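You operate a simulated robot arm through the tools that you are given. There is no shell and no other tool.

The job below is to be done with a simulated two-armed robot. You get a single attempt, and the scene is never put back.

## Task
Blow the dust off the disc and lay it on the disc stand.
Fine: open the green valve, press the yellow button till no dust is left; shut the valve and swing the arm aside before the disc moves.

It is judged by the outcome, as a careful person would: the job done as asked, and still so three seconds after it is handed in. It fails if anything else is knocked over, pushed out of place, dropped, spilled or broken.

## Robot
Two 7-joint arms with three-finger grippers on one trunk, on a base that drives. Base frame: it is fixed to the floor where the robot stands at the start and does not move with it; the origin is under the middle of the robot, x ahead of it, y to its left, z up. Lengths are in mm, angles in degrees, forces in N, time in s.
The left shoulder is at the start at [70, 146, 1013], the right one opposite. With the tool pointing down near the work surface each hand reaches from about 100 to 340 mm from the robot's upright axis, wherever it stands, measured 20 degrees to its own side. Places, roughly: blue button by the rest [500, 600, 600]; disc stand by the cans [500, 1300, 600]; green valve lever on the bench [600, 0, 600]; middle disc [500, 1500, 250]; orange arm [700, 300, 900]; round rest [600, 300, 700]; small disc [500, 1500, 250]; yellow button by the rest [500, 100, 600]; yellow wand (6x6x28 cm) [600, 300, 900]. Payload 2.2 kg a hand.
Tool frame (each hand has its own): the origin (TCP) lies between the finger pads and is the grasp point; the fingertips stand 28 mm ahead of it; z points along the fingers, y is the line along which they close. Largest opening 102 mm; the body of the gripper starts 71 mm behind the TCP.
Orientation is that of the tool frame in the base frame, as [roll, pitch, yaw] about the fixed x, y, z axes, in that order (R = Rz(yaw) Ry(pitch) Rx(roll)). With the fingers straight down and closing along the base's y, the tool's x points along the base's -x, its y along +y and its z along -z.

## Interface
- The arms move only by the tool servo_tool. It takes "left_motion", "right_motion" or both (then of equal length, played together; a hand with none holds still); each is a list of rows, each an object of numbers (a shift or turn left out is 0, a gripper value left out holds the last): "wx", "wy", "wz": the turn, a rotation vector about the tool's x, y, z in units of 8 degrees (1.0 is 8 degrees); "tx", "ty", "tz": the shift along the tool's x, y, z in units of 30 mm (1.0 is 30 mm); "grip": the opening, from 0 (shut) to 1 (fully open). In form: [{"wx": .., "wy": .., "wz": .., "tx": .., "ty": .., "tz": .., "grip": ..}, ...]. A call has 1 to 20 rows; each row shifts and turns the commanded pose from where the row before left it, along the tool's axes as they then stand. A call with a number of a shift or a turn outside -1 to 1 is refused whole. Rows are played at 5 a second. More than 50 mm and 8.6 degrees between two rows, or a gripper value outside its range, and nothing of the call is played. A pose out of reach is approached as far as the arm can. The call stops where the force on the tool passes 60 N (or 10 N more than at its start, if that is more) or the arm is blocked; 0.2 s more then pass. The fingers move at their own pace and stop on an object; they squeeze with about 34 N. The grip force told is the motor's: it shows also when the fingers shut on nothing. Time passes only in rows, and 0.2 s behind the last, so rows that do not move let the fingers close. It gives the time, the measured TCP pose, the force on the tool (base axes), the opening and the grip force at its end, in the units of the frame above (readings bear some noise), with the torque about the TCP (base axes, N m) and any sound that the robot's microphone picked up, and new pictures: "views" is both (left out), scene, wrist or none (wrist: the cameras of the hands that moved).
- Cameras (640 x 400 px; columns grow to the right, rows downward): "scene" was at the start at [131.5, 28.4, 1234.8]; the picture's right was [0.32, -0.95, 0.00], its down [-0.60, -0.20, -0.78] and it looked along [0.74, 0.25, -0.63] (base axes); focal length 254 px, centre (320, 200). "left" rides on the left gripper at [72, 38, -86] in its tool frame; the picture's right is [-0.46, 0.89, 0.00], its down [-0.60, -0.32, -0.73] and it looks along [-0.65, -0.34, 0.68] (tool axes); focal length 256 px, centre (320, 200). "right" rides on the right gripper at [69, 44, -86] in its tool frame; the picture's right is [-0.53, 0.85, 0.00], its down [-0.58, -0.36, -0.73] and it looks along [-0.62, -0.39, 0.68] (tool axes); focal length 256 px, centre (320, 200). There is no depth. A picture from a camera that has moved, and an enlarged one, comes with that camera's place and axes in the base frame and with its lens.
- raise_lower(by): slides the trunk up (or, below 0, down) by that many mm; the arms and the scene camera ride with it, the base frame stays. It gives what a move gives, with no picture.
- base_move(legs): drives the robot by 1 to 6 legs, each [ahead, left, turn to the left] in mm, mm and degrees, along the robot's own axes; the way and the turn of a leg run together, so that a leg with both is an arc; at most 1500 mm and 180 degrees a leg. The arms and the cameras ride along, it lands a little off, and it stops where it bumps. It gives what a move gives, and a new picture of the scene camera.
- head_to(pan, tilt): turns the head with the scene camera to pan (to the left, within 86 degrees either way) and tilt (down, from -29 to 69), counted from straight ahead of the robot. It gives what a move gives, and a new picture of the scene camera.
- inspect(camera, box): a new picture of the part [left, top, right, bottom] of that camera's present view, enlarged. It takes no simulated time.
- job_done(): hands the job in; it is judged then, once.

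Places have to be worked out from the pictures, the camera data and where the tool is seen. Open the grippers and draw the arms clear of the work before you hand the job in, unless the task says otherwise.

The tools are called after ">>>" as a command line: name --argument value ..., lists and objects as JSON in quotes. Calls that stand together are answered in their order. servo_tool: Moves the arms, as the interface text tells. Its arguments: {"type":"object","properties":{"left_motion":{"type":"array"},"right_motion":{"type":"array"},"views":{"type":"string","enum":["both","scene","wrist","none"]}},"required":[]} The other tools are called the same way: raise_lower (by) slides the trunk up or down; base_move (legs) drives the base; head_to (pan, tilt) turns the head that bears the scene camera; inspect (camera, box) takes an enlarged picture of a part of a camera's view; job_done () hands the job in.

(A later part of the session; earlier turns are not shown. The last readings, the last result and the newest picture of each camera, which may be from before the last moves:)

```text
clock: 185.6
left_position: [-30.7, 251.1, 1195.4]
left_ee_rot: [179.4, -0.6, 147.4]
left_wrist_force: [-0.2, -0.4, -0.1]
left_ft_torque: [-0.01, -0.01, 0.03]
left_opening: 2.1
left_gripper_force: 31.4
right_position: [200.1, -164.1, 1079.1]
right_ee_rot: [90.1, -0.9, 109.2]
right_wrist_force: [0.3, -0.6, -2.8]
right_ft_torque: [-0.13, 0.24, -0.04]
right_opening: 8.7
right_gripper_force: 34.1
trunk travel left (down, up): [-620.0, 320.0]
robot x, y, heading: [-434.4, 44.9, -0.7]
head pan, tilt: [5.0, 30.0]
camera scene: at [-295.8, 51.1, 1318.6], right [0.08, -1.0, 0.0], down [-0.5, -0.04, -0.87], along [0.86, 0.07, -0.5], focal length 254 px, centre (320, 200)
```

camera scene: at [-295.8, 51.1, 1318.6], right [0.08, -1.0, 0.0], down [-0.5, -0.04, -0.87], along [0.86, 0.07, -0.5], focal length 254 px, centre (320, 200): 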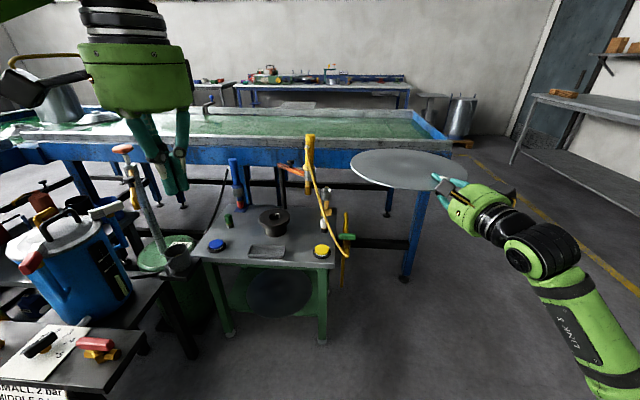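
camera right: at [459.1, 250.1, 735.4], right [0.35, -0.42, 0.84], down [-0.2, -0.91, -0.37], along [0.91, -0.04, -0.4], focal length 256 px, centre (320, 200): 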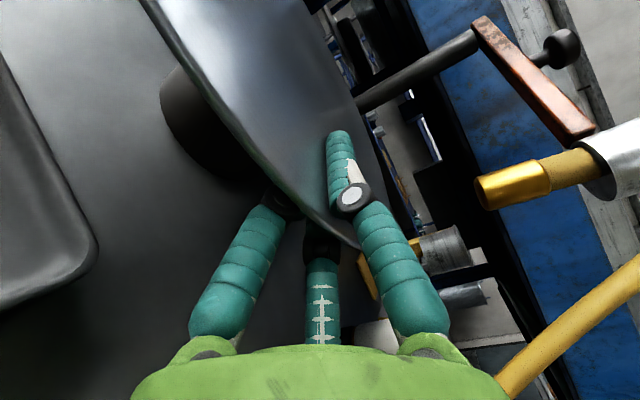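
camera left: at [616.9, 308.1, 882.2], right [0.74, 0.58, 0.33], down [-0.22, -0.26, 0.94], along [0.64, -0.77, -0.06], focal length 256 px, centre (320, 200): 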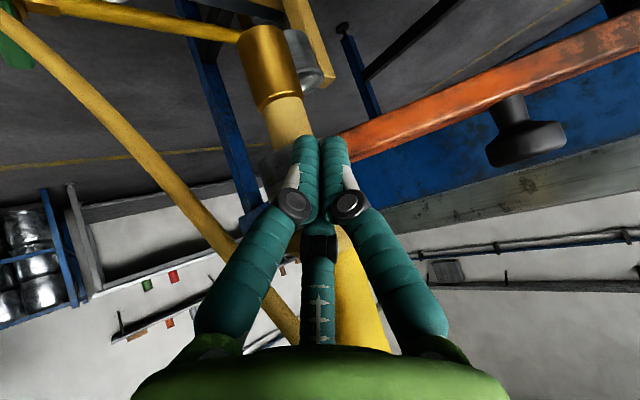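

The disc is held firmly. I drive 800 mm to the left.

>>> base_move --legs '[[0, 800, 0.7]]'

>>> head_to --pan 35 --tilt 35

>>> head_to --pan 80 --tilt 35

```text
clock: 189.9
left_position: [-43.0, 1059.8, 1195.2]
left_ee_rot: [179.3, -0.6, 149.0]
left_wrist_force: [-0.8, 0.2, 0.4]
left_ft_torque: [-0.01, -0.01, 0.04]
left_opening: 2.0
left_gripper_force: 31.2
right_position: [200.3, 652.3, 1080.3]
right_ee_rot: [90.1, -0.9, 111.1]
right_wrist_force: [0.3, 0.5, -1.9]
right_ft_torque: [-0.13, 0.25, -0.02]
right_opening: 8.8
right_gripper_force: 33.7
trunk travel left (down, up): [-620.0, 320.0]
robot x, y, heading: [-438.8, 836.9, 1.2]
head pan, tilt: [5.0, 30.0]
camera scene: at [-302.3, 851.3, 1318.6], right [0.11, -0.99, 0.0], down [-0.5, -0.05, -0.87], along [0.86, 0.1, -0.5], focal length 254 px, centre (320, 200)
```

scene: 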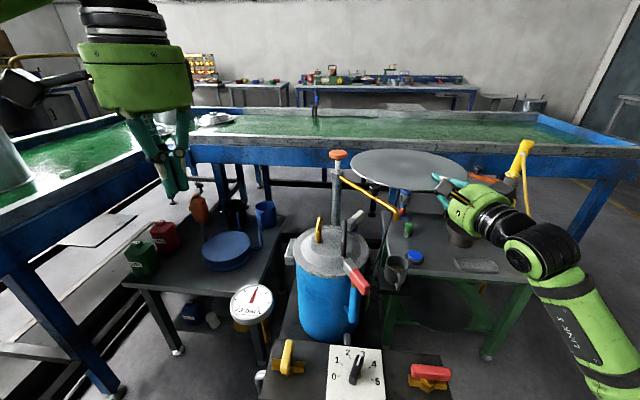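

```text
clock: 190.8
left_position: [-44.2, 1059.7, 1195.1]
left_ee_rot: [179.2, -0.6, 149.0]
left_wrist_force: [0.4, -0.3, 0.4]
left_ft_torque: [0.01, 0.0, -0.01]
left_opening: 1.9
left_gripper_force: 30.7
right_position: [200.7, 653.3, 1079.9]
right_ee_rot: [90.2, -0.9, 111.1]
right_wrist_force: [-0.4, 0.1, -3.2]
right_ft_torque: [-0.18, 0.27, 0.02]
right_opening: 8.7
right_gripper_force: 34.6
trunk travel left (down, up): [-620.0, 320.0]
robot x, y, heading: [-441.9, 840.1, 1.3]
head pan, tilt: [35.0, 35.0]
camera scene: at [-321.2, 893.6, 1310.8], right [0.59, -0.81, 0.0], down [-0.46, -0.34, -0.82], along [0.66, 0.48, -0.57], focal length 254 px, centre (320, 200)
```

scene: 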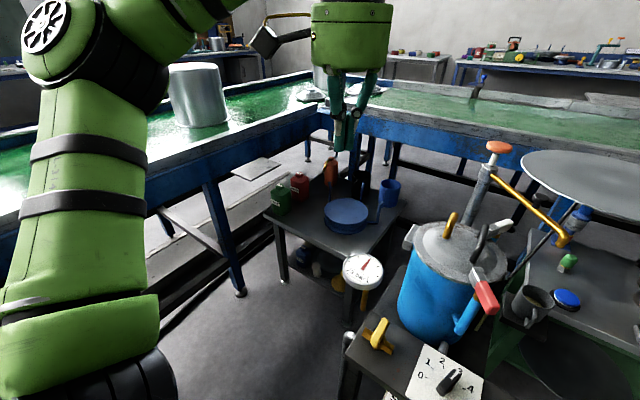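

```text
clock: 192.0
left_position: [-44.0, 1059.6, 1195.3]
left_ee_rot: [179.4, -0.6, 149.0]
left_wrist_force: [0.0, 0.5, 0.1]
left_ft_torque: [0.03, -0.01, -0.01]
left_opening: 2.2
left_gripper_force: 31.6
right_position: [200.6, 652.9, 1079.6]
right_ee_rot: [90.2, -0.9, 111.0]
right_wrist_force: [-0.2, -0.6, -2.8]
right_ft_torque: [-0.11, 0.24, 0.0]
right_opening: 9.1
right_gripper_force: 33.8
trunk travel left (down, up): [-620.0, 320.0]
robot x, y, heading: [-444.2, 843.1, 1.6]
head pan, tilt: [80.0, 35.0]
camera scene: at [-378.8, 928.6, 1310.8], right [0.99, -0.15, 0.0], down [-0.09, -0.57, -0.82], along [0.12, 0.81, -0.57], focal length 254 px, centre (320, 200)
```

scene: 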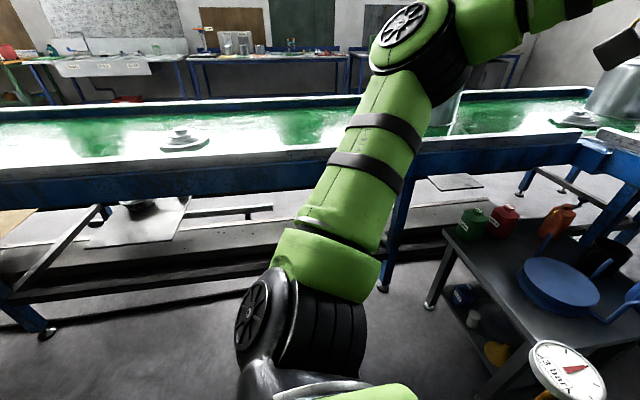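

Useful: the gauge is at ≈[76, 1053, 810] and the stand top ≈[501, 1339, 608], ~210 mm wide. To keep my right elbow away from the gauge I turn the tool 20° to the right relative to the body, slowly, still high up.

>>> servo_tool --right_motion '[{"wy": -0.4}, {"wy": -0.4}, {"wy": -0.4}, {"wy": -0.4}, {"wy": -0.4}, {"wy": -0.4}, {}]' --views "none"

>>> head_to --pan 10 --tilt 35

```text
clock: 193.6
left_position: [-42.7, 1058.2, 1196.3]
left_ee_rot: [179.3, -0.7, 149.0]
left_wrist_force: [-0.3, -0.4, -0.3]
left_ft_torque: [0.03, 0.03, -0.05]
left_opening: 2.1
left_gripper_force: 31.3
right_position: [201.1, 652.1, 1078.5]
right_ee_rot: [90.3, -0.9, 101.5]
right_wrist_force: [0.7, -0.1, -2.2]
right_ft_torque: [-0.09, 0.28, 0.03]
right_opening: 8.7
right_gripper_force: 34.0
right hand out of reach, approached as far as the arm can: row 4, 5, 6
trunk travel left (down, up): [-620.0, 320.0]
robot x, y, heading: [-445.5, 841.5, 1.1]
head pan, tilt: [80.0, 35.0]
```

```text
clock: 195.0
left_position: [-43.8, 1059.4, 1195.5]
left_ee_rot: [179.4, -0.6, 149.0]
left_wrist_force: [-0.4, -0.6, 0.2]
left_ft_torque: [0.01, -0.04, 0.03]
left_opening: 1.8
left_gripper_force: 31.0
right_position: [200.8, 654.2, 1079.6]
right_ee_rot: [90.3, -0.9, 101.4]
right_wrist_force: [0.1, -0.4, -2.7]
right_ft_torque: [-0.08, 0.28, 0.01]
right_opening: 8.7
right_gripper_force: 33.8
trunk travel left (down, up): [-620.0, 320.0]
robot x, y, heading: [-441.6, 842.5, 1.5]
head pan, tilt: [10.0, 35.0]
camera scene: at [-305.8, 859.0, 1310.8], right [0.2, -0.98, 0.0], down [-0.56, -0.11, -0.82], along [0.8, 0.16, -0.57], focal length 254 px, centre (320, 200)
```

scene: 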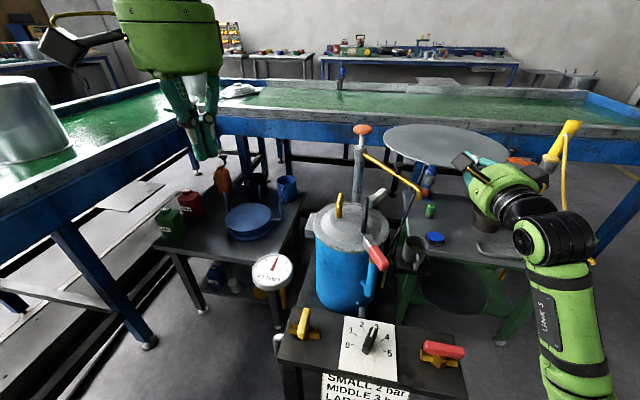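

Tool is now 10° left of heading; disc centre sits at (754, −183) in robot frame. With heading ≈3°, I need the base near (−280, 1478). I drive left 630 mm first, staying back.

>>> base_move --legs '[[10, 630, 1.7]]'

>>> inspect --camera "right" --box '[0, 0, 640, 400]'

>>> inspect --camera "left" --box '[0, 0, 640, 400]'

```text
clock: 198.4
left_position: [-60.2, 1686.4, 1196.2]
left_ee_rot: [179.3, -0.7, 150.3]
left_wrist_force: [-0.1, 0.1, 0.3]
left_ft_torque: [-0.01, -0.02, -0.01]
left_opening: 1.9
left_gripper_force: 31.3
right_position: [193.0, 1284.3, 1078.4]
right_ee_rot: [90.3, -0.9, 102.8]
right_wrist_force: [0.1, 1.3, -3.1]
right_ft_torque: [-0.11, 0.29, -0.02]
right_opening: 8.7
right_gripper_force: 34.2
trunk travel left (down, up): [-620.0, 320.0]
robot x, y, heading: [-455.0, 1455.7, 2.6]
head pan, tilt: [10.0, 35.0]
camera scene: at [-317.5, 1479.1, 1310.8], right [0.22, -0.98, 0.0], down [-0.56, -0.12, -0.82], along [0.8, 0.18, -0.57], focal length 254 px, centre (320, 200)
```

scene: 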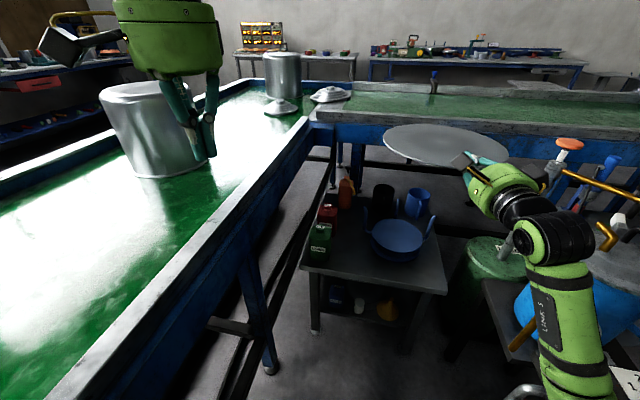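

```text
1.00 times, centred on (320, 200) of right (not enlarged: the box is as wide or as high as the picture)
camera zoom: at [93.9, 1331.8, 1124.9], right [0.13, -0.53, 0.84], down [-0.59, -0.72, -0.37], along [0.8, -0.45, -0.4], focal length 256 px, centre (320, 200)
```

zoom: 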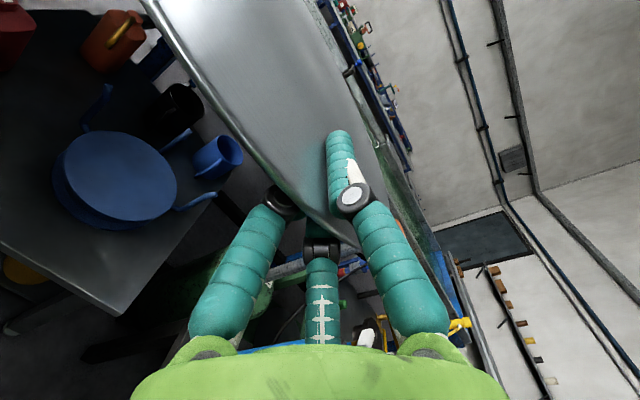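

```text
1.00 times, centred on (320, 200) of left (not enlarged: the box is as wide or as high as the picture)
camera zoom: at [-102.3, 1751.9, 1283.2], right [0.84, 0.54, 0.01], down [0.37, -0.59, 0.72], along [0.39, -0.61, -0.69], focal length 256 px, centre (320, 200)
```

zoom: 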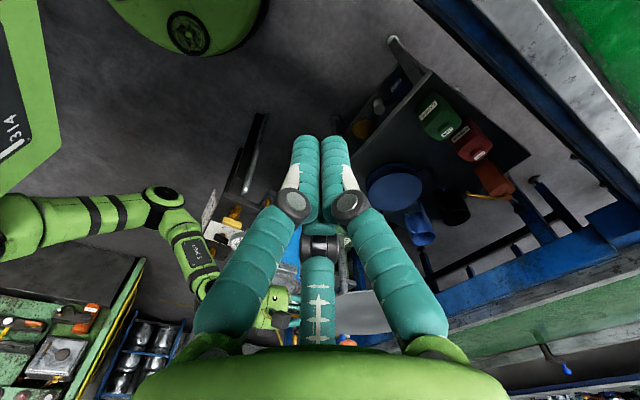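

The stand has upright blue prongs around the drum — guides for the disc. I zoom in on it from several cameras.

>>> inspect --camera "right" --box '[0, 40, 280, 260]'

>>> inspect --camera "scene" --box '[290, 160, 460, 340]'

>>> inspect --camera "left" --box '[330, 60, 540, 280]'

```text
1.82 times, centred on (140, 150) of right
camera zoom: at [93.9, 1331.8, 1124.9], right [0.13, -0.53, 0.84], down [-0.59, -0.72, -0.37], along [0.8, -0.45, -0.4], focal length 465 px, centre (647, 291)
```

zoom: 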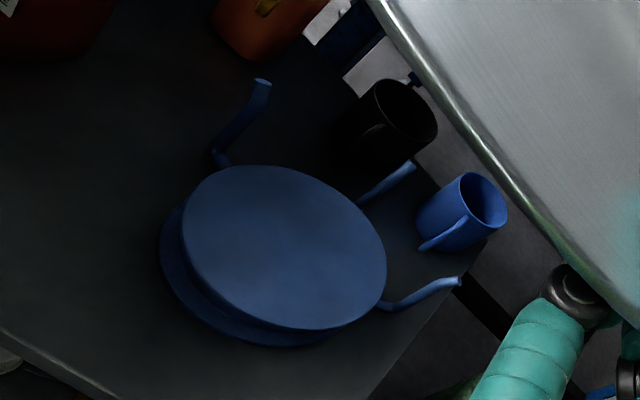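

```text
2.22 times, centred on (375, 250) of scene
camera zoom: at [-317.5, 1479.1, 1310.8], right [0.22, -0.98, 0.0], down [-0.56, -0.12, -0.82], along [0.8, 0.18, -0.57], focal length 564 px, centre (198, 89)
```

zoom: 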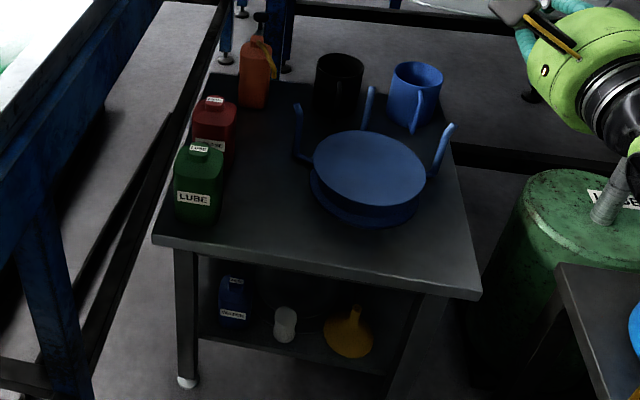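

```text
1.82 times, centred on (435, 170) of left
camera zoom: at [-102.3, 1751.9, 1283.2], right [0.84, 0.54, 0.01], down [0.37, -0.59, 0.72], along [0.39, -0.61, -0.69], focal length 465 px, centre (111, 254)
```

zoom: 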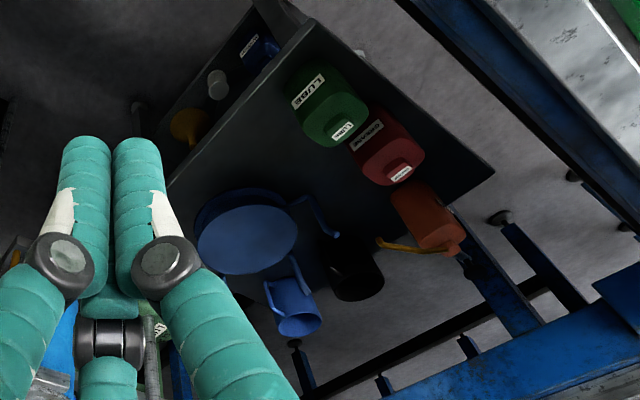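

Stand details: drum top Ø≈204 at ≈[492, 1341, 608], three prongs behind/sides (≈150 mm radius, tops z≈690, flared), open toward me. I lower the trunk 290 mm, keeping the disc above the prongs, then refine the measurement.

>>> raise_lower --by -290

>>> base_move --legs '[[80, 15, 0]]'

>>> inspect --camera "right" --box '[0, 0, 640, 400]'

>>> inspect --camera "scene" --box '[280, 120, 540, 320]'

```text
clock: 201.4
left_position: [-65.2, 1643.0, 922.6]
left_ee_rot: [175.6, -1.5, 149.3]
left_wrist_force: [0.2, 0.0, -0.3]
left_ft_torque: [0.0, -0.01, 0.01]
left_opening: 2.1
left_gripper_force: 31.5
right_position: [190.0, 1256.2, 785.6]
right_ee_rot: [89.5, -3.0, 102.8]
right_wrist_force: [-0.1, 0.3, -3.0]
right_ft_torque: [-0.11, 0.3, 0.03]
right_opening: 8.7
right_gripper_force: 33.6
trunk travel left (down, up): [-330.0, 610.0]
robot x, y, heading: [-452.8, 1454.4, 2.6]
head pan, tilt: [10.0, 35.0]
```

```text
clock: 202.6
left_position: [-7.0, 1645.1, 936.9]
left_ee_rot: [172.9, -0.4, 148.4]
left_wrist_force: [-0.5, -0.2, 0.7]
left_ft_torque: [0.0, 0.06, 0.01]
left_opening: 2.1
left_gripper_force: 31.6
right_position: [257.3, 1268.2, 794.0]
right_ee_rot: [88.9, -3.2, 102.8]
right_wrist_force: [0.4, -0.5, -2.6]
right_ft_torque: [-0.1, 0.27, 0.0]
right_opening: 8.9
right_gripper_force: 34.2
trunk travel left (down, up): [-330.0, 610.0]
robot x, y, heading: [-379.1, 1468.1, 2.8]
head pan, tilt: [10.0, 35.0]
stopped in leg 1: the robot was blocked; the commanded pose is now the measured one
camera scene: at [-260.7, 1452.5, 1024.1], right [0.22, -0.97, -0.04], down [-0.54, -0.09, -0.84], along [0.81, 0.21, -0.55], focal length 254 px, centre (320, 200)
```

scene: 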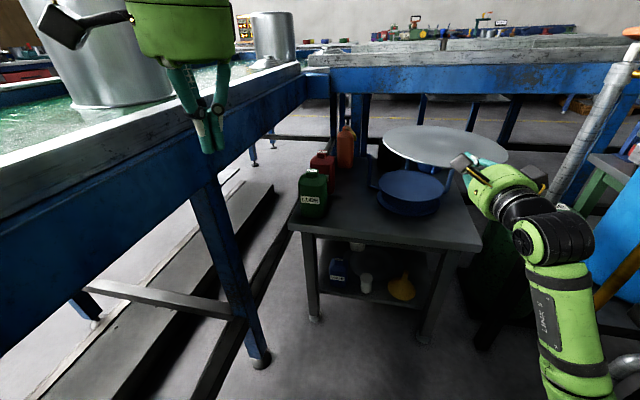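

```text
1.00 times, centred on (320, 200) of right (not enlarged: the box is as wide or as high as the picture)
camera zoom: at [155.9, 1314.0, 839.4], right [0.11, -0.57, 0.82], down [-0.58, -0.7, -0.41], along [0.81, -0.43, -0.41], focal length 256 px, centre (320, 200)
```

zoom: 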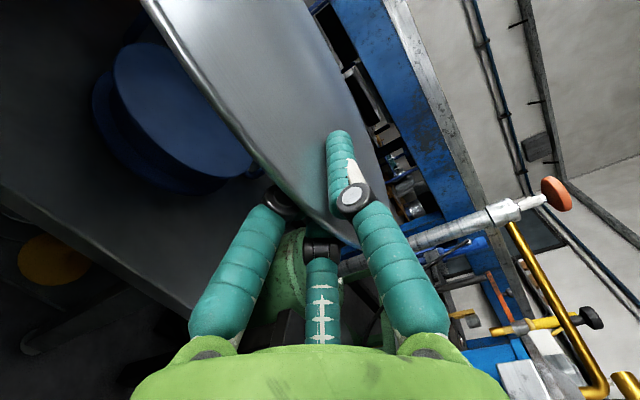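

```text
2.00 times, centred on (410, 220) of scene
camera zoom: at [-260.7, 1452.5, 1024.1], right [0.22, -0.97, -0.04], down [-0.54, -0.09, -0.84], along [0.81, 0.21, -0.55], focal length 507 px, centre (140, 160)
```

zoom: 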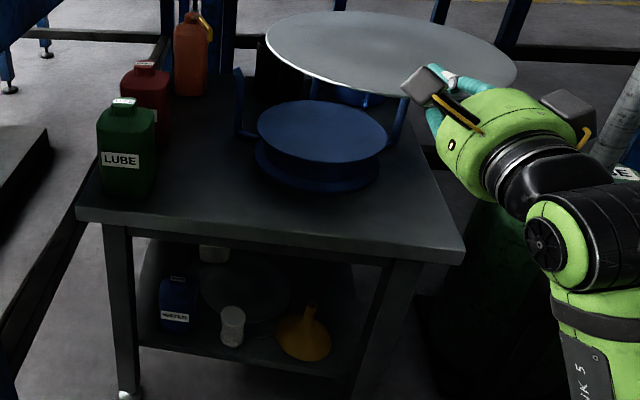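

The robot is leaning: the left elbow has come down on the trough rim. I raise the trunk back up at once.

>>> raise_lower --by 290

>>> head_to --pan 75 --tilt 40

```text
clock: 205.5
left_position: [15.5, 1688.5, 1206.6]
left_ee_rot: [176.8, -0.3, 149.1]
left_wrist_force: [0.5, 0.3, -0.7]
left_ft_torque: [-0.01, -0.02, 0.0]
left_opening: 2.1
left_gripper_force: 31.6
right_position: [272.6, 1301.5, 1077.6]
right_ee_rot: [90.6, -0.9, 102.8]
right_wrist_force: [1.0, 0.3, -2.2]
right_ft_torque: [-0.15, 0.27, -0.02]
right_opening: 8.8
right_gripper_force: 34.3
trunk travel left (down, up): [-620.0, 320.0]
robot x, y, heading: [-375.5, 1473.0, 2.8]
head pan, tilt: [10.0, 35.0]
```

```text
clock: 206.9
left_position: [15.1, 1690.0, 1206.1]
left_ee_rot: [176.8, -0.2, 149.1]
left_wrist_force: [-1.4, -0.6, -0.1]
left_ft_torque: [-0.03, -0.01, 0.0]
left_opening: 2.0
left_gripper_force: 31.3
right_position: [272.3, 1302.1, 1078.0]
right_ee_rot: [90.6, -1.0, 102.7]
right_wrist_force: [-0.6, 0.7, -3.4]
right_ft_torque: [-0.12, 0.27, 0.03]
right_opening: 8.6
right_gripper_force: 33.9
trunk travel left (down, up): [-620.0, 320.0]
robot x, y, heading: [-377.2, 1472.1, 2.8]
head pan, tilt: [75.0, 40.0]
camera scene: at [-307.0, 1558.4, 1303.3], right [0.98, -0.21, 0.0], down [-0.14, -0.63, -0.77], along [0.16, 0.75, -0.64], focal length 254 px, centre (320, 200)
```

scene: 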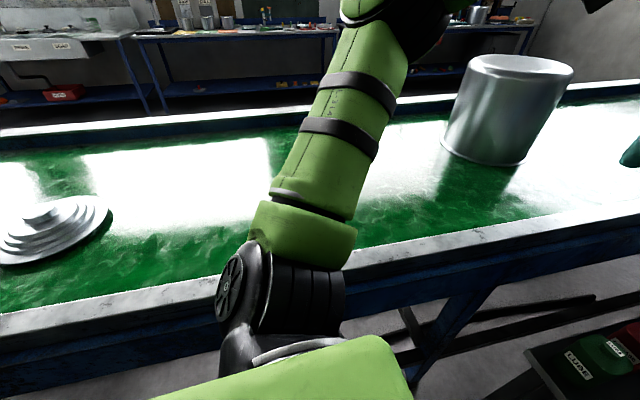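

Level again, nothing displaced. I fold the left arm inward (150 mm to the right) so its upper arm stays away from the trough.

>>> servo_tool --left_motion '[{"tx": -0.52, "ty": -0.86}, {"tx": -0.52, "ty": -0.86}, {"tx": -0.52, "ty": -0.86}, {"tx": -0.52, "ty": -0.86}, {"tx": -0.52, "ty": -0.86}, {}]' --views "scene"

```text
clock: 208.3
left_position: [14.9, 1541.1, 1199.2]
left_ee_rot: [176.8, -0.2, 149.1]
left_wrist_force: [-0.2, 0.4, -0.5]
left_ft_torque: [-0.04, 0.0, 0.04]
left_opening: 2.3
left_gripper_force: 31.6
right_position: [272.8, 1300.7, 1078.7]
right_ee_rot: [90.5, -0.9, 102.9]
right_wrist_force: [-0.6, 0.9, -3.2]
right_ft_torque: [-0.08, 0.29, -0.02]
right_opening: 8.9
right_gripper_force: 33.9
trunk travel left (down, up): [-620.0, 320.0]
robot x, y, heading: [-376.1, 1471.4, 2.7]
head pan, tilt: [75.0, 40.0]
camera scene: at [-307.2, 1559.4, 1303.2], right [0.98, -0.21, 0.0], down [-0.14, -0.63, -0.77], along [0.16, 0.75, -0.64], focal length 254 px, centre (320, 200)
```

scene: 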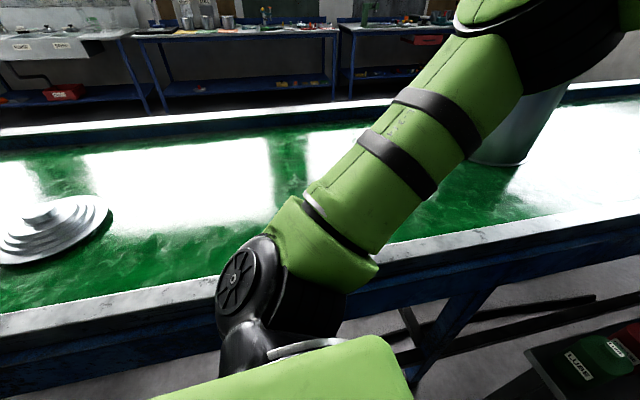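

The left elbow now tucks further in; rim near y≈1780. I choose heading ≈5.5° and base y≈1440 for more room, back off there, and lower again while watching for lean.

>>> base_move --legs '[[-85, -28, 2.8]]'

>>> raise_lower --by -180

>>> raise_lower --by -100

```text
clock: 209.4
left_position: [-72.3, 1523.4, 1197.4]
left_ee_rot: [176.8, -0.3, 151.8]
left_wrist_force: [-0.2, -0.9, -1.2]
left_ft_torque: [0.0, -0.02, 0.01]
left_opening: 2.2
left_gripper_force: 31.5
right_position: [195.6, 1297.6, 1077.4]
right_ee_rot: [90.5, -1.0, 105.5]
right_wrist_force: [-0.7, 0.8, -2.6]
right_ft_torque: [-0.09, 0.29, 0.04]
right_opening: 8.9
right_gripper_force: 34.1
trunk travel left (down, up): [-620.0, 320.0]
robot x, y, heading: [-463.0, 1438.7, 5.5]
head pan, tilt: [75.0, 40.0]
camera scene: at [-395.1, 1527.9, 1303.2], right [0.99, -0.17, 0.0], down [-0.11, -0.63, -0.77], along [0.13, 0.76, -0.64], focal length 254 px, centre (320, 200)
```

scene: 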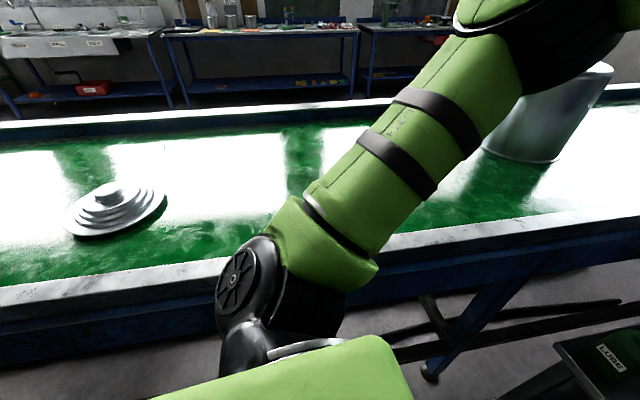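

```text
clock: 211.4
left_position: [-74.0, 1523.1, 1018.4]
left_ee_rot: [176.8, -0.2, 151.7]
left_wrist_force: [-0.6, 0.6, 0.1]
left_ft_torque: [0.01, 0.04, 0.0]
left_opening: 2.1
left_gripper_force: 31.7
right_position: [196.3, 1297.5, 898.6]
right_ee_rot: [90.5, -1.0, 105.5]
right_wrist_force: [0.2, 0.6, -2.0]
right_ft_torque: [-0.1, 0.3, -0.03]
right_opening: 8.9
right_gripper_force: 34.1
trunk travel left (down, up): [-440.0, 500.0]
robot x, y, heading: [-463.4, 1437.2, 5.6]
head pan, tilt: [75.0, 40.0]
```

```text
clock: 212.7
left_position: [-72.2, 1524.1, 919.6]
left_ee_rot: [176.8, -0.1, 151.8]
left_wrist_force: [-1.4, -0.1, 0.3]
left_ft_torque: [-0.01, -0.02, 0.02]
left_opening: 2.4
left_gripper_force: 30.9
right_position: [196.4, 1297.9, 798.5]
right_ee_rot: [90.5, -1.0, 105.5]
right_wrist_force: [-1.1, -0.8, -2.5]
right_ft_torque: [-0.11, 0.27, -0.02]
right_opening: 8.9
right_gripper_force: 34.1
trunk travel left (down, up): [-340.0, 600.0]
robot x, y, heading: [-461.0, 1439.7, 5.3]
head pan, tilt: [75.0, 40.0]
```

No lean this time. I lower another 50 mm and look at the stand again for measurement.

>>> raise_lower --by -50

>>> head_to --pan -5 --tilt 30

>>> inspect --camera "scene" --box '[220, 80, 480, 260]'

>>> inspect --camera "right" --box '[0, 0, 640, 400]'

```text
clock: 213.7
left_position: [-73.1, 1524.6, 867.7]
left_ee_rot: [176.8, -0.3, 151.8]
left_wrist_force: [-0.2, 0.9, 1.2]
left_ft_torque: [-0.01, -0.02, -0.01]
left_opening: 2.0
left_gripper_force: 31.2
right_position: [195.2, 1297.2, 747.5]
right_ee_rot: [90.4, -1.0, 105.5]
right_wrist_force: [0.0, 0.4, -2.4]
right_ft_torque: [-0.14, 0.31, 0.01]
right_opening: 8.9
right_gripper_force: 33.8
trunk travel left (down, up): [-290.0, 650.0]
robot x, y, heading: [-464.2, 1438.1, 5.2]
head pan, tilt: [75.0, 40.0]
```

```text
clock: 215.2
left_position: [-73.1, 1524.1, 868.0]
left_ee_rot: [176.8, -0.3, 151.8]
left_wrist_force: [0.9, -0.2, 0.3]
left_ft_torque: [0.03, 0.0, 0.02]
left_opening: 2.2
left_gripper_force: 31.9
right_position: [195.2, 1297.4, 748.8]
right_ee_rot: [90.5, -0.9, 105.4]
right_wrist_force: [-0.3, 0.4, -3.1]
right_ft_torque: [-0.14, 0.29, 0.03]
right_opening: 8.7
right_gripper_force: 33.6
trunk travel left (down, up): [-290.0, 650.0]
robot x, y, heading: [-459.5, 1438.4, 5.4]
head pan, tilt: [-5.0, 30.0]
camera scene: at [-319.5, 1444.5, 988.6], right [0.01, -1.0, 0.0], down [-0.5, 0.0, -0.87], along [0.87, 0.01, -0.5], focal length 254 px, centre (320, 200)
```

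scene: 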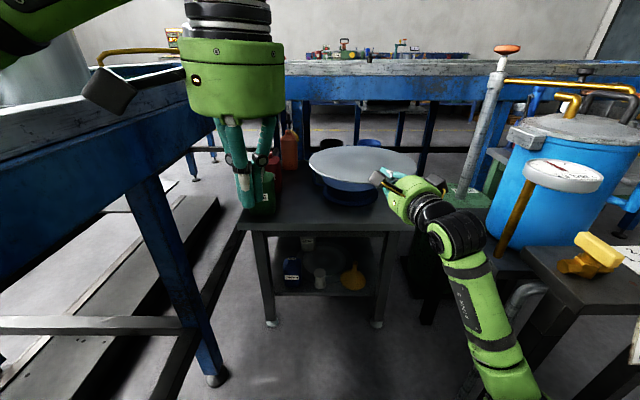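

```text
2.22 times, centred on (350, 170) of scene
camera zoom: at [-319.5, 1444.5, 988.6], right [0.01, -1.0, 0.0], down [-0.5, 0.0, -0.87], along [0.87, 0.01, -0.5], focal length 564 px, centre (253, 267)
```

zoom: 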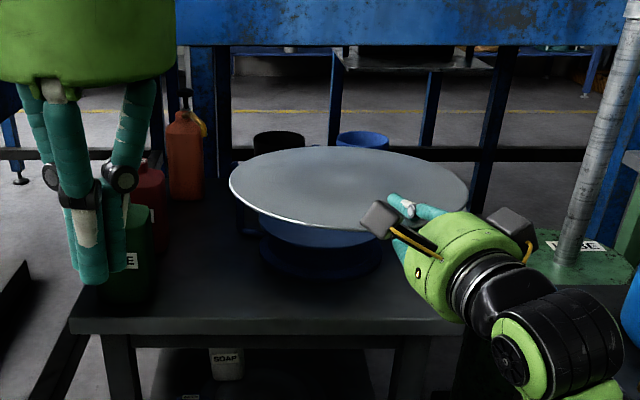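

```text
1.00 times, centred on (320, 200) of right (not enlarged: the box is as wide or as high as the picture)
camera zoom: at [93.6, 1340.2, 793.9], right [0.15, -0.53, 0.84], down [-0.55, -0.75, -0.37], along [0.82, -0.41, -0.41], focal length 256 px, centre (320, 200)
```

zoom: 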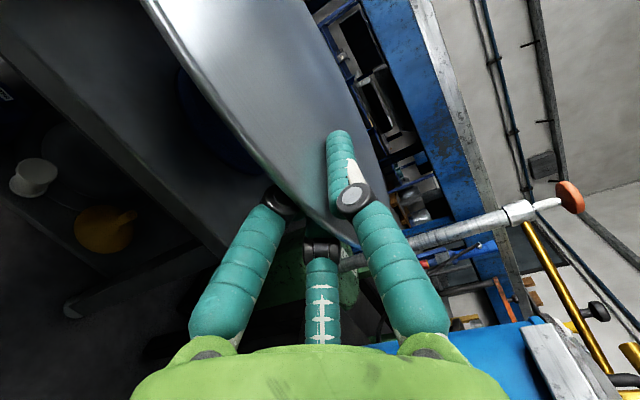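

Aligned in y: disc and drum centres coincide within a few mm. I drive 148 mm straight toward the stand (disc at z≈748, above the prongs) and re-measure from close up.

>>> base_move --legs '[[147, -14, 0]]'

>>> inspect --camera "right" --box '[0, 0, 320, 240]'

>>> inspect --camera "scene" --box '[220, 80, 480, 260]'

```text
clock: 216.6
left_position: [76.7, 1525.2, 867.0]
left_ee_rot: [176.8, -0.3, 151.8]
left_wrist_force: [0.4, -0.1, -0.3]
left_ft_torque: [-0.03, 0.01, -0.04]
left_opening: 2.0
left_gripper_force: 31.5
right_position: [344.8, 1300.0, 747.1]
right_ee_rot: [90.5, -1.0, 105.6]
right_wrist_force: [-0.2, 0.5, -3.2]
right_ft_torque: [-0.1, 0.27, -0.02]
right_opening: 8.8
right_gripper_force: 34.2
trunk travel left (down, up): [-290.0, 650.0]
robot x, y, heading: [-310.9, 1439.2, 5.7]
head pan, tilt: [-5.0, 30.0]
camera scene: at [-169.4, 1445.2, 988.5], right [0.01, -1.0, 0.0], down [-0.5, 0.0, -0.87], along [0.87, 0.01, -0.5], focal length 254 px, centre (320, 200)
```

scene: 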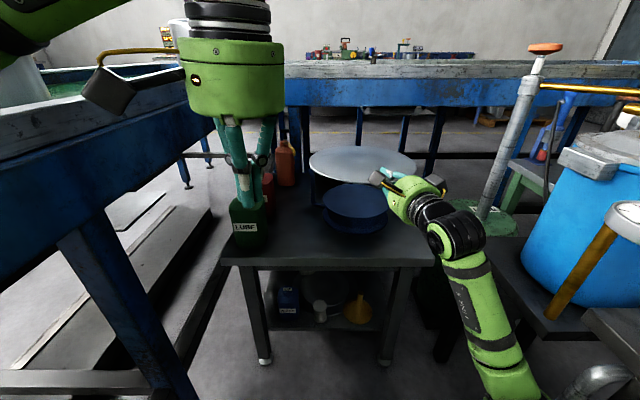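

```text
1.67 times, centred on (160, 120) of right
camera zoom: at [243.6, 1341.5, 793.6], right [0.15, -0.53, 0.84], down [-0.55, -0.75, -0.37], along [0.82, -0.41, -0.41], focal length 427 px, centre (587, 333)
```

zoom: 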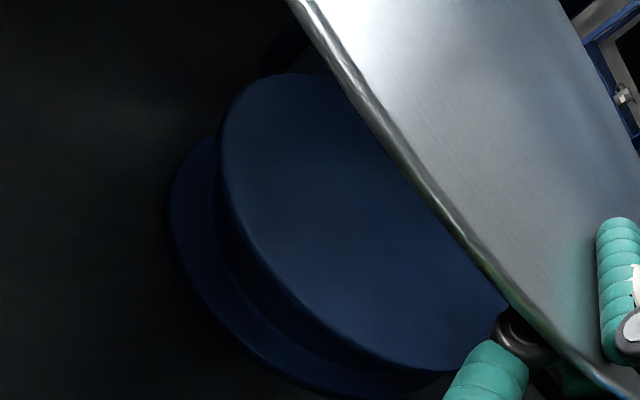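

```text
2.22 times, centred on (350, 170) of scene
camera zoom: at [-169.4, 1445.2, 988.5], right [0.01, -1.0, 0.0], down [-0.5, 0.0, -0.87], along [0.87, 0.01, -0.5], focal length 564 px, centre (253, 267)
```

zoom: 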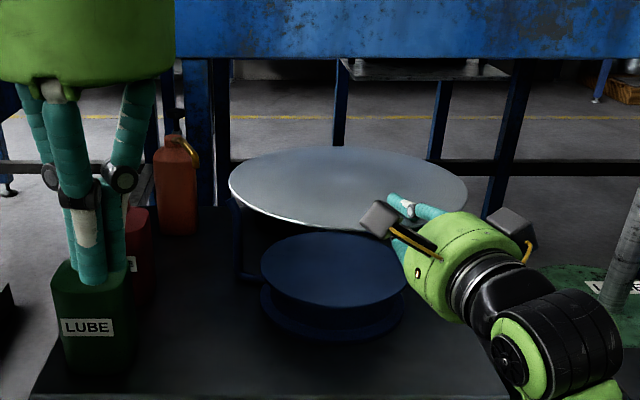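

Close-up fit: drum top centre ≈[485, 1342], r≈98, z≈616. Disc centre is ≈[456, 1338]. I nudge the base +15 mm in x and a few mm in y, so the fingers (48 mm under the rim) will clear the drum edge.

>>> base_move --legs '[[15, 3, 0]]'

>>> raise_lower --by -70

>>> inspect --camera "right" --box '[0, 0, 320, 240]'

>>> inspect --camera "scene" --box '[220, 80, 480, 260]'

```text
clock: 217.3
left_position: [90.6, 1529.1, 868.4]
left_ee_rot: [176.8, -0.3, 151.8]
left_wrist_force: [-0.3, 0.7, 0.4]
left_ft_torque: [-0.01, 0.05, 0.02]
left_opening: 2.2
left_gripper_force: 31.2
right_position: [359.7, 1304.5, 747.7]
right_ee_rot: [90.6, -0.9, 105.6]
right_wrist_force: [-0.1, 0.3, -2.8]
right_ft_torque: [-0.09, 0.23, -0.04]
right_opening: 8.8
right_gripper_force: 33.6
trunk travel left (down, up): [-290.0, 650.0]
robot x, y, heading: [-295.7, 1443.2, 5.7]
head pan, tilt: [-5.0, 30.0]
camera scene: at [-154.6, 1449.8, 988.5], right [0.01, -1.0, 0.0], down [-0.5, 0.0, -0.87], along [0.87, 0.01, -0.5], focal length 254 px, centre (320, 200)
```

scene: 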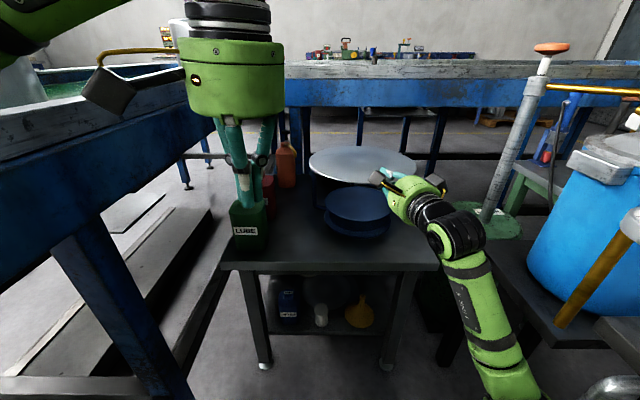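

```text
clock: 218.4
left_position: [90.8, 1525.9, 797.7]
left_ee_rot: [176.8, -0.5, 151.9]
left_wrist_force: [-0.3, 0.3, 0.4]
left_ft_torque: [0.02, 0.0, 0.01]
left_opening: 2.0
left_gripper_force: 31.2
right_position: [359.8, 1301.3, 676.8]
right_ee_rot: [90.5, -1.1, 105.6]
right_wrist_force: [-0.9, 0.0, -3.3]
right_ft_torque: [-0.16, 0.29, -0.01]
right_opening: 8.9
right_gripper_force: 33.7
trunk travel left (down, up): [-220.0, 720.0]
robot x, y, heading: [-297.6, 1438.5, 5.8]
head pan, tilt: [-5.0, 30.0]
```

```text
1.67 times, centred on (160, 120) of right
camera zoom: at [258.0, 1343.8, 723.0], right [0.15, -0.53, 0.84], down [-0.55, -0.75, -0.37], along [0.82, -0.41, -0.41], focal length 427 px, centre (587, 333)
```

zoom: 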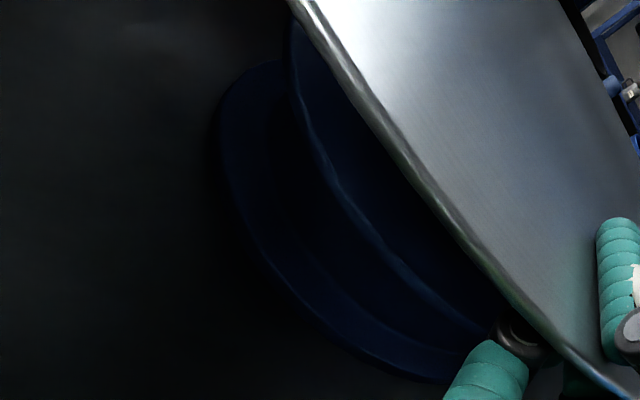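

```text
2.22 times, centred on (350, 170) of scene
camera zoom: at [-155.3, 1446.8, 918.1], right [0.01, -1.0, 0.0], down [-0.5, 0.0, -0.87], along [0.87, 0.01, -0.5], focal length 564 px, centre (253, 267)
```

zoom: 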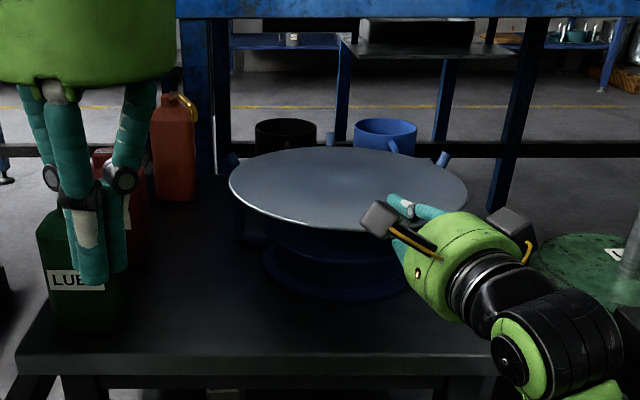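

Prong tops appear symmetric around the disc (lateral error ≲2 mm). I continue lowering 35 mm between the prongs.

>>> raise_lower --by -35

>>> inspect --camera "scene" --box '[220, 80, 480, 260]'

>>> inspect --camera "right" --box '[60, 0, 400, 240]'

```text
clock: 219.2
left_position: [89.9, 1525.6, 762.6]
left_ee_rot: [176.6, -0.5, 151.7]
left_wrist_force: [0.7, 0.7, -0.6]
left_ft_torque: [0.02, -0.01, -0.01]
left_opening: 1.9
left_gripper_force: 31.6
right_position: [359.9, 1300.0, 641.7]
right_ee_rot: [90.4, -1.1, 105.6]
right_wrist_force: [0.2, -0.1, -1.9]
right_ft_torque: [-0.09, 0.25, 0.0]
right_opening: 9.0
right_gripper_force: 33.6
trunk travel left (down, up): [-185.0, 755.0]
robot x, y, heading: [-291.7, 1442.1, 5.3]
head pan, tilt: [-5.0, 30.0]
```

```text
2.22 times, centred on (350, 170) of scene
camera zoom: at [-155.4, 1445.8, 882.9], right [0.01, -1.0, 0.0], down [-0.5, 0.0, -0.87], along [0.87, 0.01, -0.5], focal length 564 px, centre (253, 267)
```

zoom: 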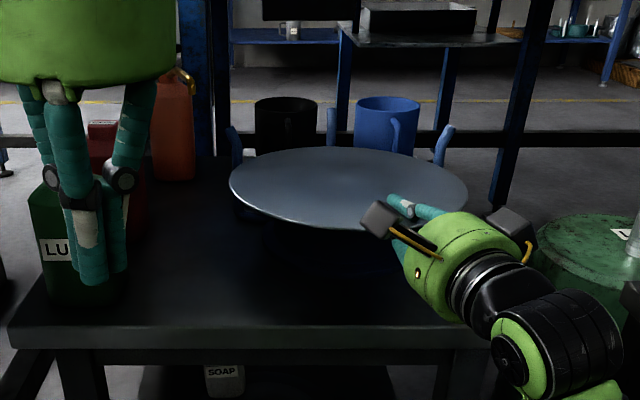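

```text
1.67 times, centred on (230, 120) of right
camera zoom: at [257.9, 1343.1, 687.7], right [0.15, -0.53, 0.83], down [-0.55, -0.75, -0.37], along [0.82, -0.4, -0.41], focal length 427 px, centre (470, 333)
```

zoom: 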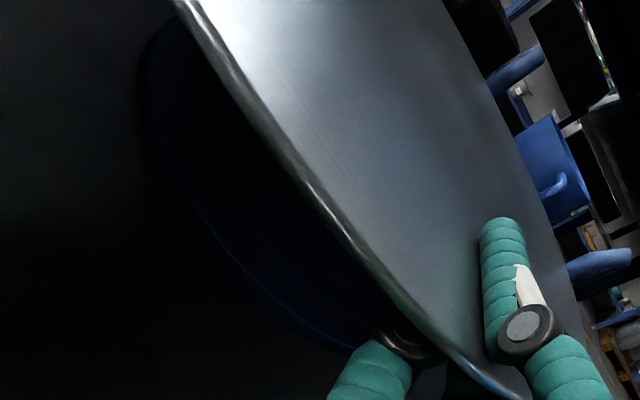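

A slight sideways drift (−4 mm) is appearing; I check the left side for contact before continuing.

>>> head_to --pan 70 --tilt 25

```text
clock: 220.7
left_position: [91.2, 1525.6, 762.9]
left_ee_rot: [176.6, -0.5, 151.8]
left_wrist_force: [-0.1, 0.3, 0.5]
left_ft_torque: [-0.01, -0.04, -0.01]
left_opening: 1.9
left_gripper_force: 31.8
right_position: [359.8, 1300.9, 641.8]
right_ee_rot: [90.5, -1.2, 105.7]
right_wrist_force: [0.0, 0.3, -3.0]
right_ft_torque: [-0.11, 0.25, 0.0]
right_opening: 8.9
right_gripper_force: 34.2
trunk travel left (down, up): [-185.0, 755.0]
robot x, y, heading: [-291.3, 1445.8, 5.6]
head pan, tilt: [70.0, 25.0]
camera scene: at [-222.1, 1534.0, 892.0], right [0.97, -0.25, 0.0], down [-0.11, -0.4, -0.91], along [0.23, 0.88, -0.42], focal length 254 px, centre (320, 200)
```

scene: 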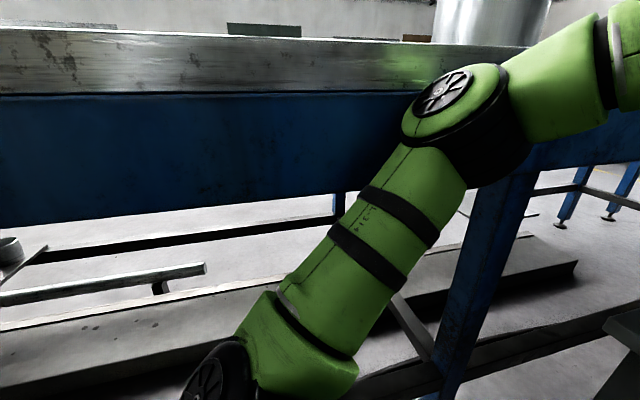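

The left elbow is grazing the trough's side. I pull the left hand another 55 mm inward to relieve it.

>>> servo_tool --left_motion '[{"tx": -0.28, "ty": -0.54}, {"tx": -0.28, "ty": -0.54}, {"tx": -0.28, "ty": -0.54}, {}]' --views "scene"

```text
clock: 221.7
left_position: [89.6, 1473.6, 759.0]
left_ee_rot: [176.7, -0.2, 151.9]
left_wrist_force: [-0.9, -0.2, 0.4]
left_ft_torque: [0.01, 0.01, 0.01]
left_opening: 1.9
left_gripper_force: 31.1
right_position: [359.4, 1304.1, 641.4]
right_ee_rot: [90.6, -0.9, 105.6]
right_wrist_force: [-0.8, -0.3, -3.0]
right_ft_torque: [-0.16, 0.26, -0.02]
right_opening: 8.8
right_gripper_force: 33.7
trunk travel left (down, up): [-185.0, 755.0]
robot x, y, heading: [-297.6, 1440.6, 5.3]
head pan, tilt: [70.0, 25.0]
camera scene: at [-222.5, 1538.1, 891.6], right [0.97, -0.25, 0.0], down [-0.11, -0.41, -0.91], along [0.23, 0.88, -0.42], focal length 254 px, centre (320, 200)
```

scene: 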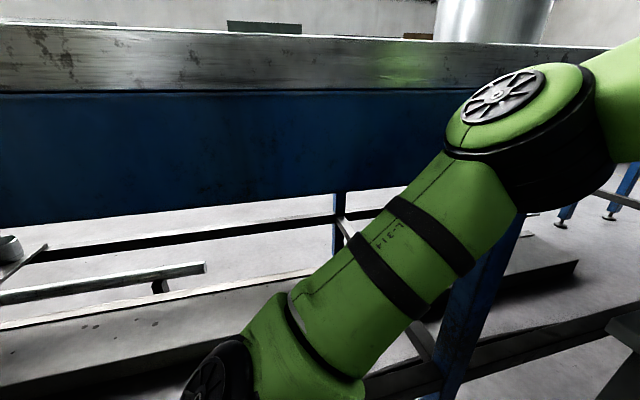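

Contact relieved (y restored to 1304). I look ahead again and lower 14 mm to just above the drum.

>>> head_to --pan -5 --tilt 30

>>> raise_lower --by -14

>>> inspect --camera "scene" --box '[220, 80, 480, 260]'

```text
clock: 223.1
left_position: [89.2, 1474.1, 760.6]
left_ee_rot: [176.7, -0.3, 151.8]
left_wrist_force: [0.4, 0.0, -0.3]
left_ft_torque: [0.01, 0.03, -0.02]
left_opening: 1.9
left_gripper_force: 31.5
right_position: [360.3, 1304.3, 642.9]
right_ee_rot: [90.5, -0.9, 105.5]
right_wrist_force: [0.6, -0.2, -2.4]
right_ft_torque: [-0.12, 0.31, -0.01]
right_opening: 8.8
right_gripper_force: 34.0
trunk travel left (down, up): [-185.0, 755.0]
robot x, y, heading: [-298.9, 1444.3, 5.5]
head pan, tilt: [-5.0, 30.0]
camera scene: at [-155.1, 1449.8, 883.6], right [0.01, -1.0, 0.0], down [-0.5, 0.0, -0.87], along [0.87, 0.01, -0.5], focal length 254 px, centre (320, 200)
```

scene: 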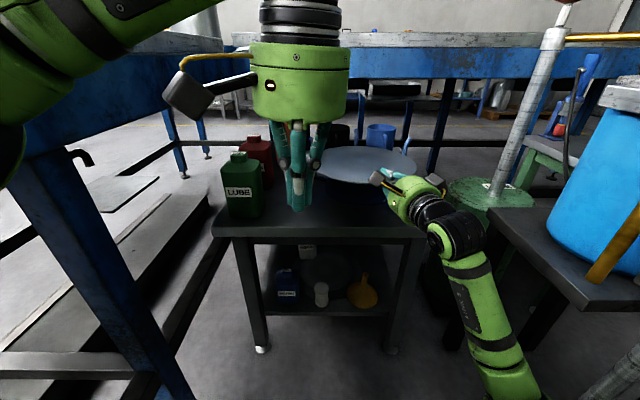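

```text
clock: 223.8
left_position: [89.6, 1473.9, 746.1]
left_ee_rot: [176.9, -0.1, 151.8]
left_wrist_force: [-0.6, 0.3, 0.7]
left_ft_torque: [0.0, -0.02, -0.01]
left_opening: 2.2
left_gripper_force: 31.0
right_position: [360.1, 1304.8, 628.3]
right_ee_rot: [90.6, -1.0, 105.6]
right_wrist_force: [-1.3, 0.2, -2.2]
right_ft_torque: [-0.1, 0.26, 0.02]
right_opening: 8.6
right_gripper_force: 33.9
trunk travel left (down, up): [-171.0, 769.0]
robot x, y, heading: [-293.9, 1443.7, 5.5]
head pan, tilt: [-5.0, 30.0]
```

```text
2.22 times, centred on (350, 170) of scene
camera zoom: at [-155.3, 1449.7, 869.6], right [0.01, -1.0, 0.0], down [-0.5, 0.0, -0.87], along [0.87, 0.01, -0.5], focal length 564 px, centre (253, 267)
```

zoom: 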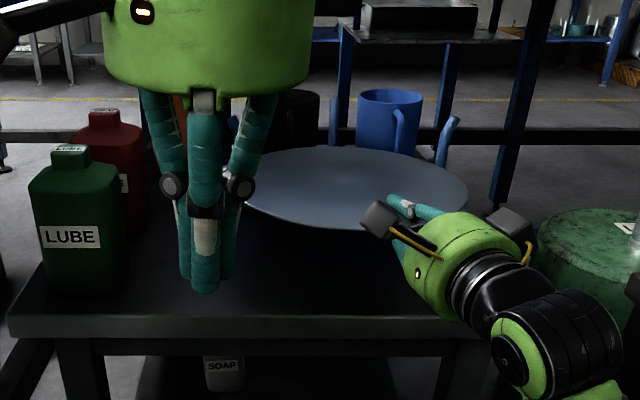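

Still hanging free (≈−2.5 N). I lower in small steps watching for contact.

>>> raise_lower --by -5

>>> raise_lower --by -4

```text
clock: 224.3
left_position: [90.5, 1473.3, 741.0]
left_ee_rot: [176.7, -0.2, 151.8]
left_wrist_force: [0.4, 0.5, -0.4]
left_ft_torque: [-0.04, -0.02, -0.02]
left_opening: 2.1
left_gripper_force: 31.5
right_position: [359.7, 1304.7, 624.0]
right_ee_rot: [90.5, -0.9, 105.7]
right_wrist_force: [-0.1, 0.8, -2.3]
right_ft_torque: [-0.14, 0.24, 0.0]
right_opening: 8.9
right_gripper_force: 33.7
trunk travel left (down, up): [-166.0, 774.0]
robot x, y, heading: [-296.4, 1443.8, 5.6]
head pan, tilt: [-5.0, 30.0]
```

```text
clock: 224.8
left_position: [89.8, 1474.6, 738.0]
left_ee_rot: [176.8, -0.2, 151.8]
left_wrist_force: [-0.1, -0.5, -0.2]
left_ft_torque: [0.01, 0.04, 0.01]
left_opening: 2.0
left_gripper_force: 31.1
right_position: [359.0, 1302.2, 620.0]
right_ee_rot: [90.5, -0.8, 105.5]
right_wrist_force: [0.5, -0.1, -2.9]
right_ft_torque: [-0.09, 0.28, -0.03]
right_opening: 8.7
right_gripper_force: 33.8
trunk travel left (down, up): [-162.0, 778.0]
robot x, y, heading: [-292.6, 1444.9, 5.3]
head pan, tilt: [-5.0, 30.0]
```

>>> raise_lower --by -4

>>> raise_lower --by -4

```text
clock: 225.4
left_position: [89.7, 1474.7, 732.6]
left_ee_rot: [176.8, -0.2, 151.8]
left_wrist_force: [-0.8, -0.9, 0.3]
left_ft_torque: [-0.02, 0.03, -0.02]
left_opening: 2.3
left_gripper_force: 31.1
right_position: [359.7, 1302.8, 614.8]
right_ee_rot: [90.5, -0.9, 105.7]
right_wrist_force: [0.1, 0.6, -2.8]
right_ft_torque: [-0.1, 0.24, 0.02]
right_opening: 8.9
right_gripper_force: 33.7
trunk travel left (down, up): [-158.0, 782.0]
robot x, y, heading: [-293.1, 1443.1, 5.3]
head pan, tilt: [-5.0, 30.0]
```

```text
clock: 225.9
left_position: [88.9, 1473.6, 728.7]
left_ee_rot: [176.8, -0.2, 151.7]
left_wrist_force: [-0.2, 0.0, -0.1]
left_ft_torque: [0.01, -0.01, -0.03]
left_opening: 2.3
left_gripper_force: 31.4
right_position: [360.2, 1303.4, 611.6]
right_ee_rot: [90.5, -0.9, 105.5]
right_wrist_force: [-0.6, 0.4, -2.5]
right_ft_torque: [-0.13, -0.01, -0.02]
right_opening: 8.6
right_gripper_force: 34.4
trunk travel left (down, up): [-154.0, 786.0]
robot x, y, heading: [-295.0, 1444.0, 5.7]
head pan, tilt: [-5.0, 30.0]
```

The torque just dropped — first contact with the drum at TCP z≈611. I inspect and take small further steps.

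>>> raise_lower --by -2

>>> inspect --camera "scene" --box '[270, 100, 450, 240]'

>>> inspect --camera "right" --box '[60, 0, 400, 240]'

```text
clock: 226.4
left_position: [88.8, 1473.6, 727.5]
left_ee_rot: [176.9, -0.2, 151.8]
left_wrist_force: [-0.2, -0.3, -0.2]
left_ft_torque: [0.03, 0.03, -0.03]
left_opening: 2.1
left_gripper_force: 31.3
right_position: [359.6, 1303.8, 610.2]
right_ee_rot: [90.6, -0.9, 105.6]
right_wrist_force: [0.9, 0.0, -0.6]
right_ft_torque: [-0.17, -0.19, 0.01]
right_opening: 8.8
right_gripper_force: 33.8
trunk travel left (down, up): [-152.0, 788.0]
robot x, y, heading: [-296.7, 1445.0, 5.2]
head pan, tilt: [-5.0, 30.0]
```

```text
2.86 times, centred on (360, 170) of scene
camera zoom: at [-155.4, 1449.8, 850.6], right [0.01, -1.0, 0.0], down [-0.5, 0.0, -0.87], along [0.87, 0.01, -0.5], focal length 725 px, centre (206, 286)
```

zoom: 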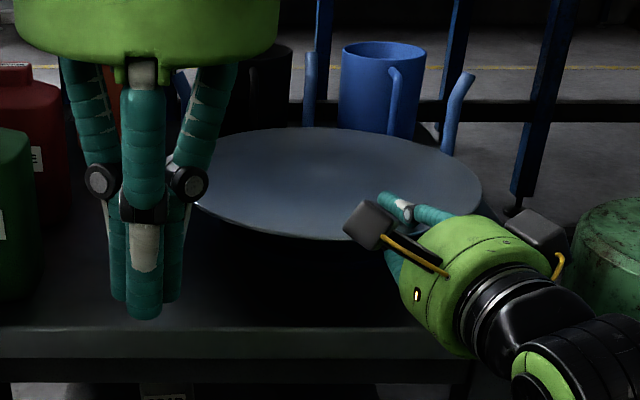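

```text
1.67 times, centred on (230, 120) of right
camera zoom: at [257.8, 1346.2, 656.3], right [0.15, -0.52, 0.84], down [-0.55, -0.75, -0.37], along [0.82, -0.41, -0.41], focal length 427 px, centre (470, 333)
```

zoom: 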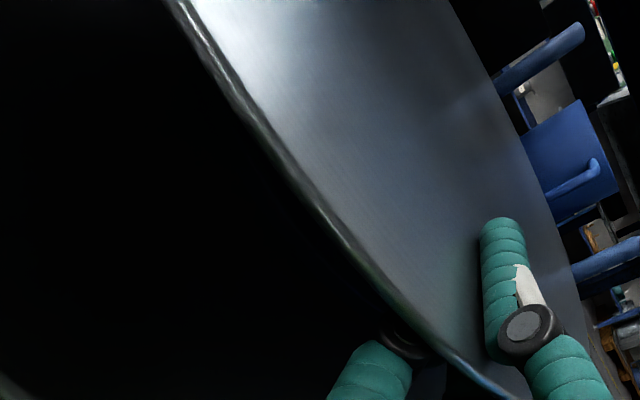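

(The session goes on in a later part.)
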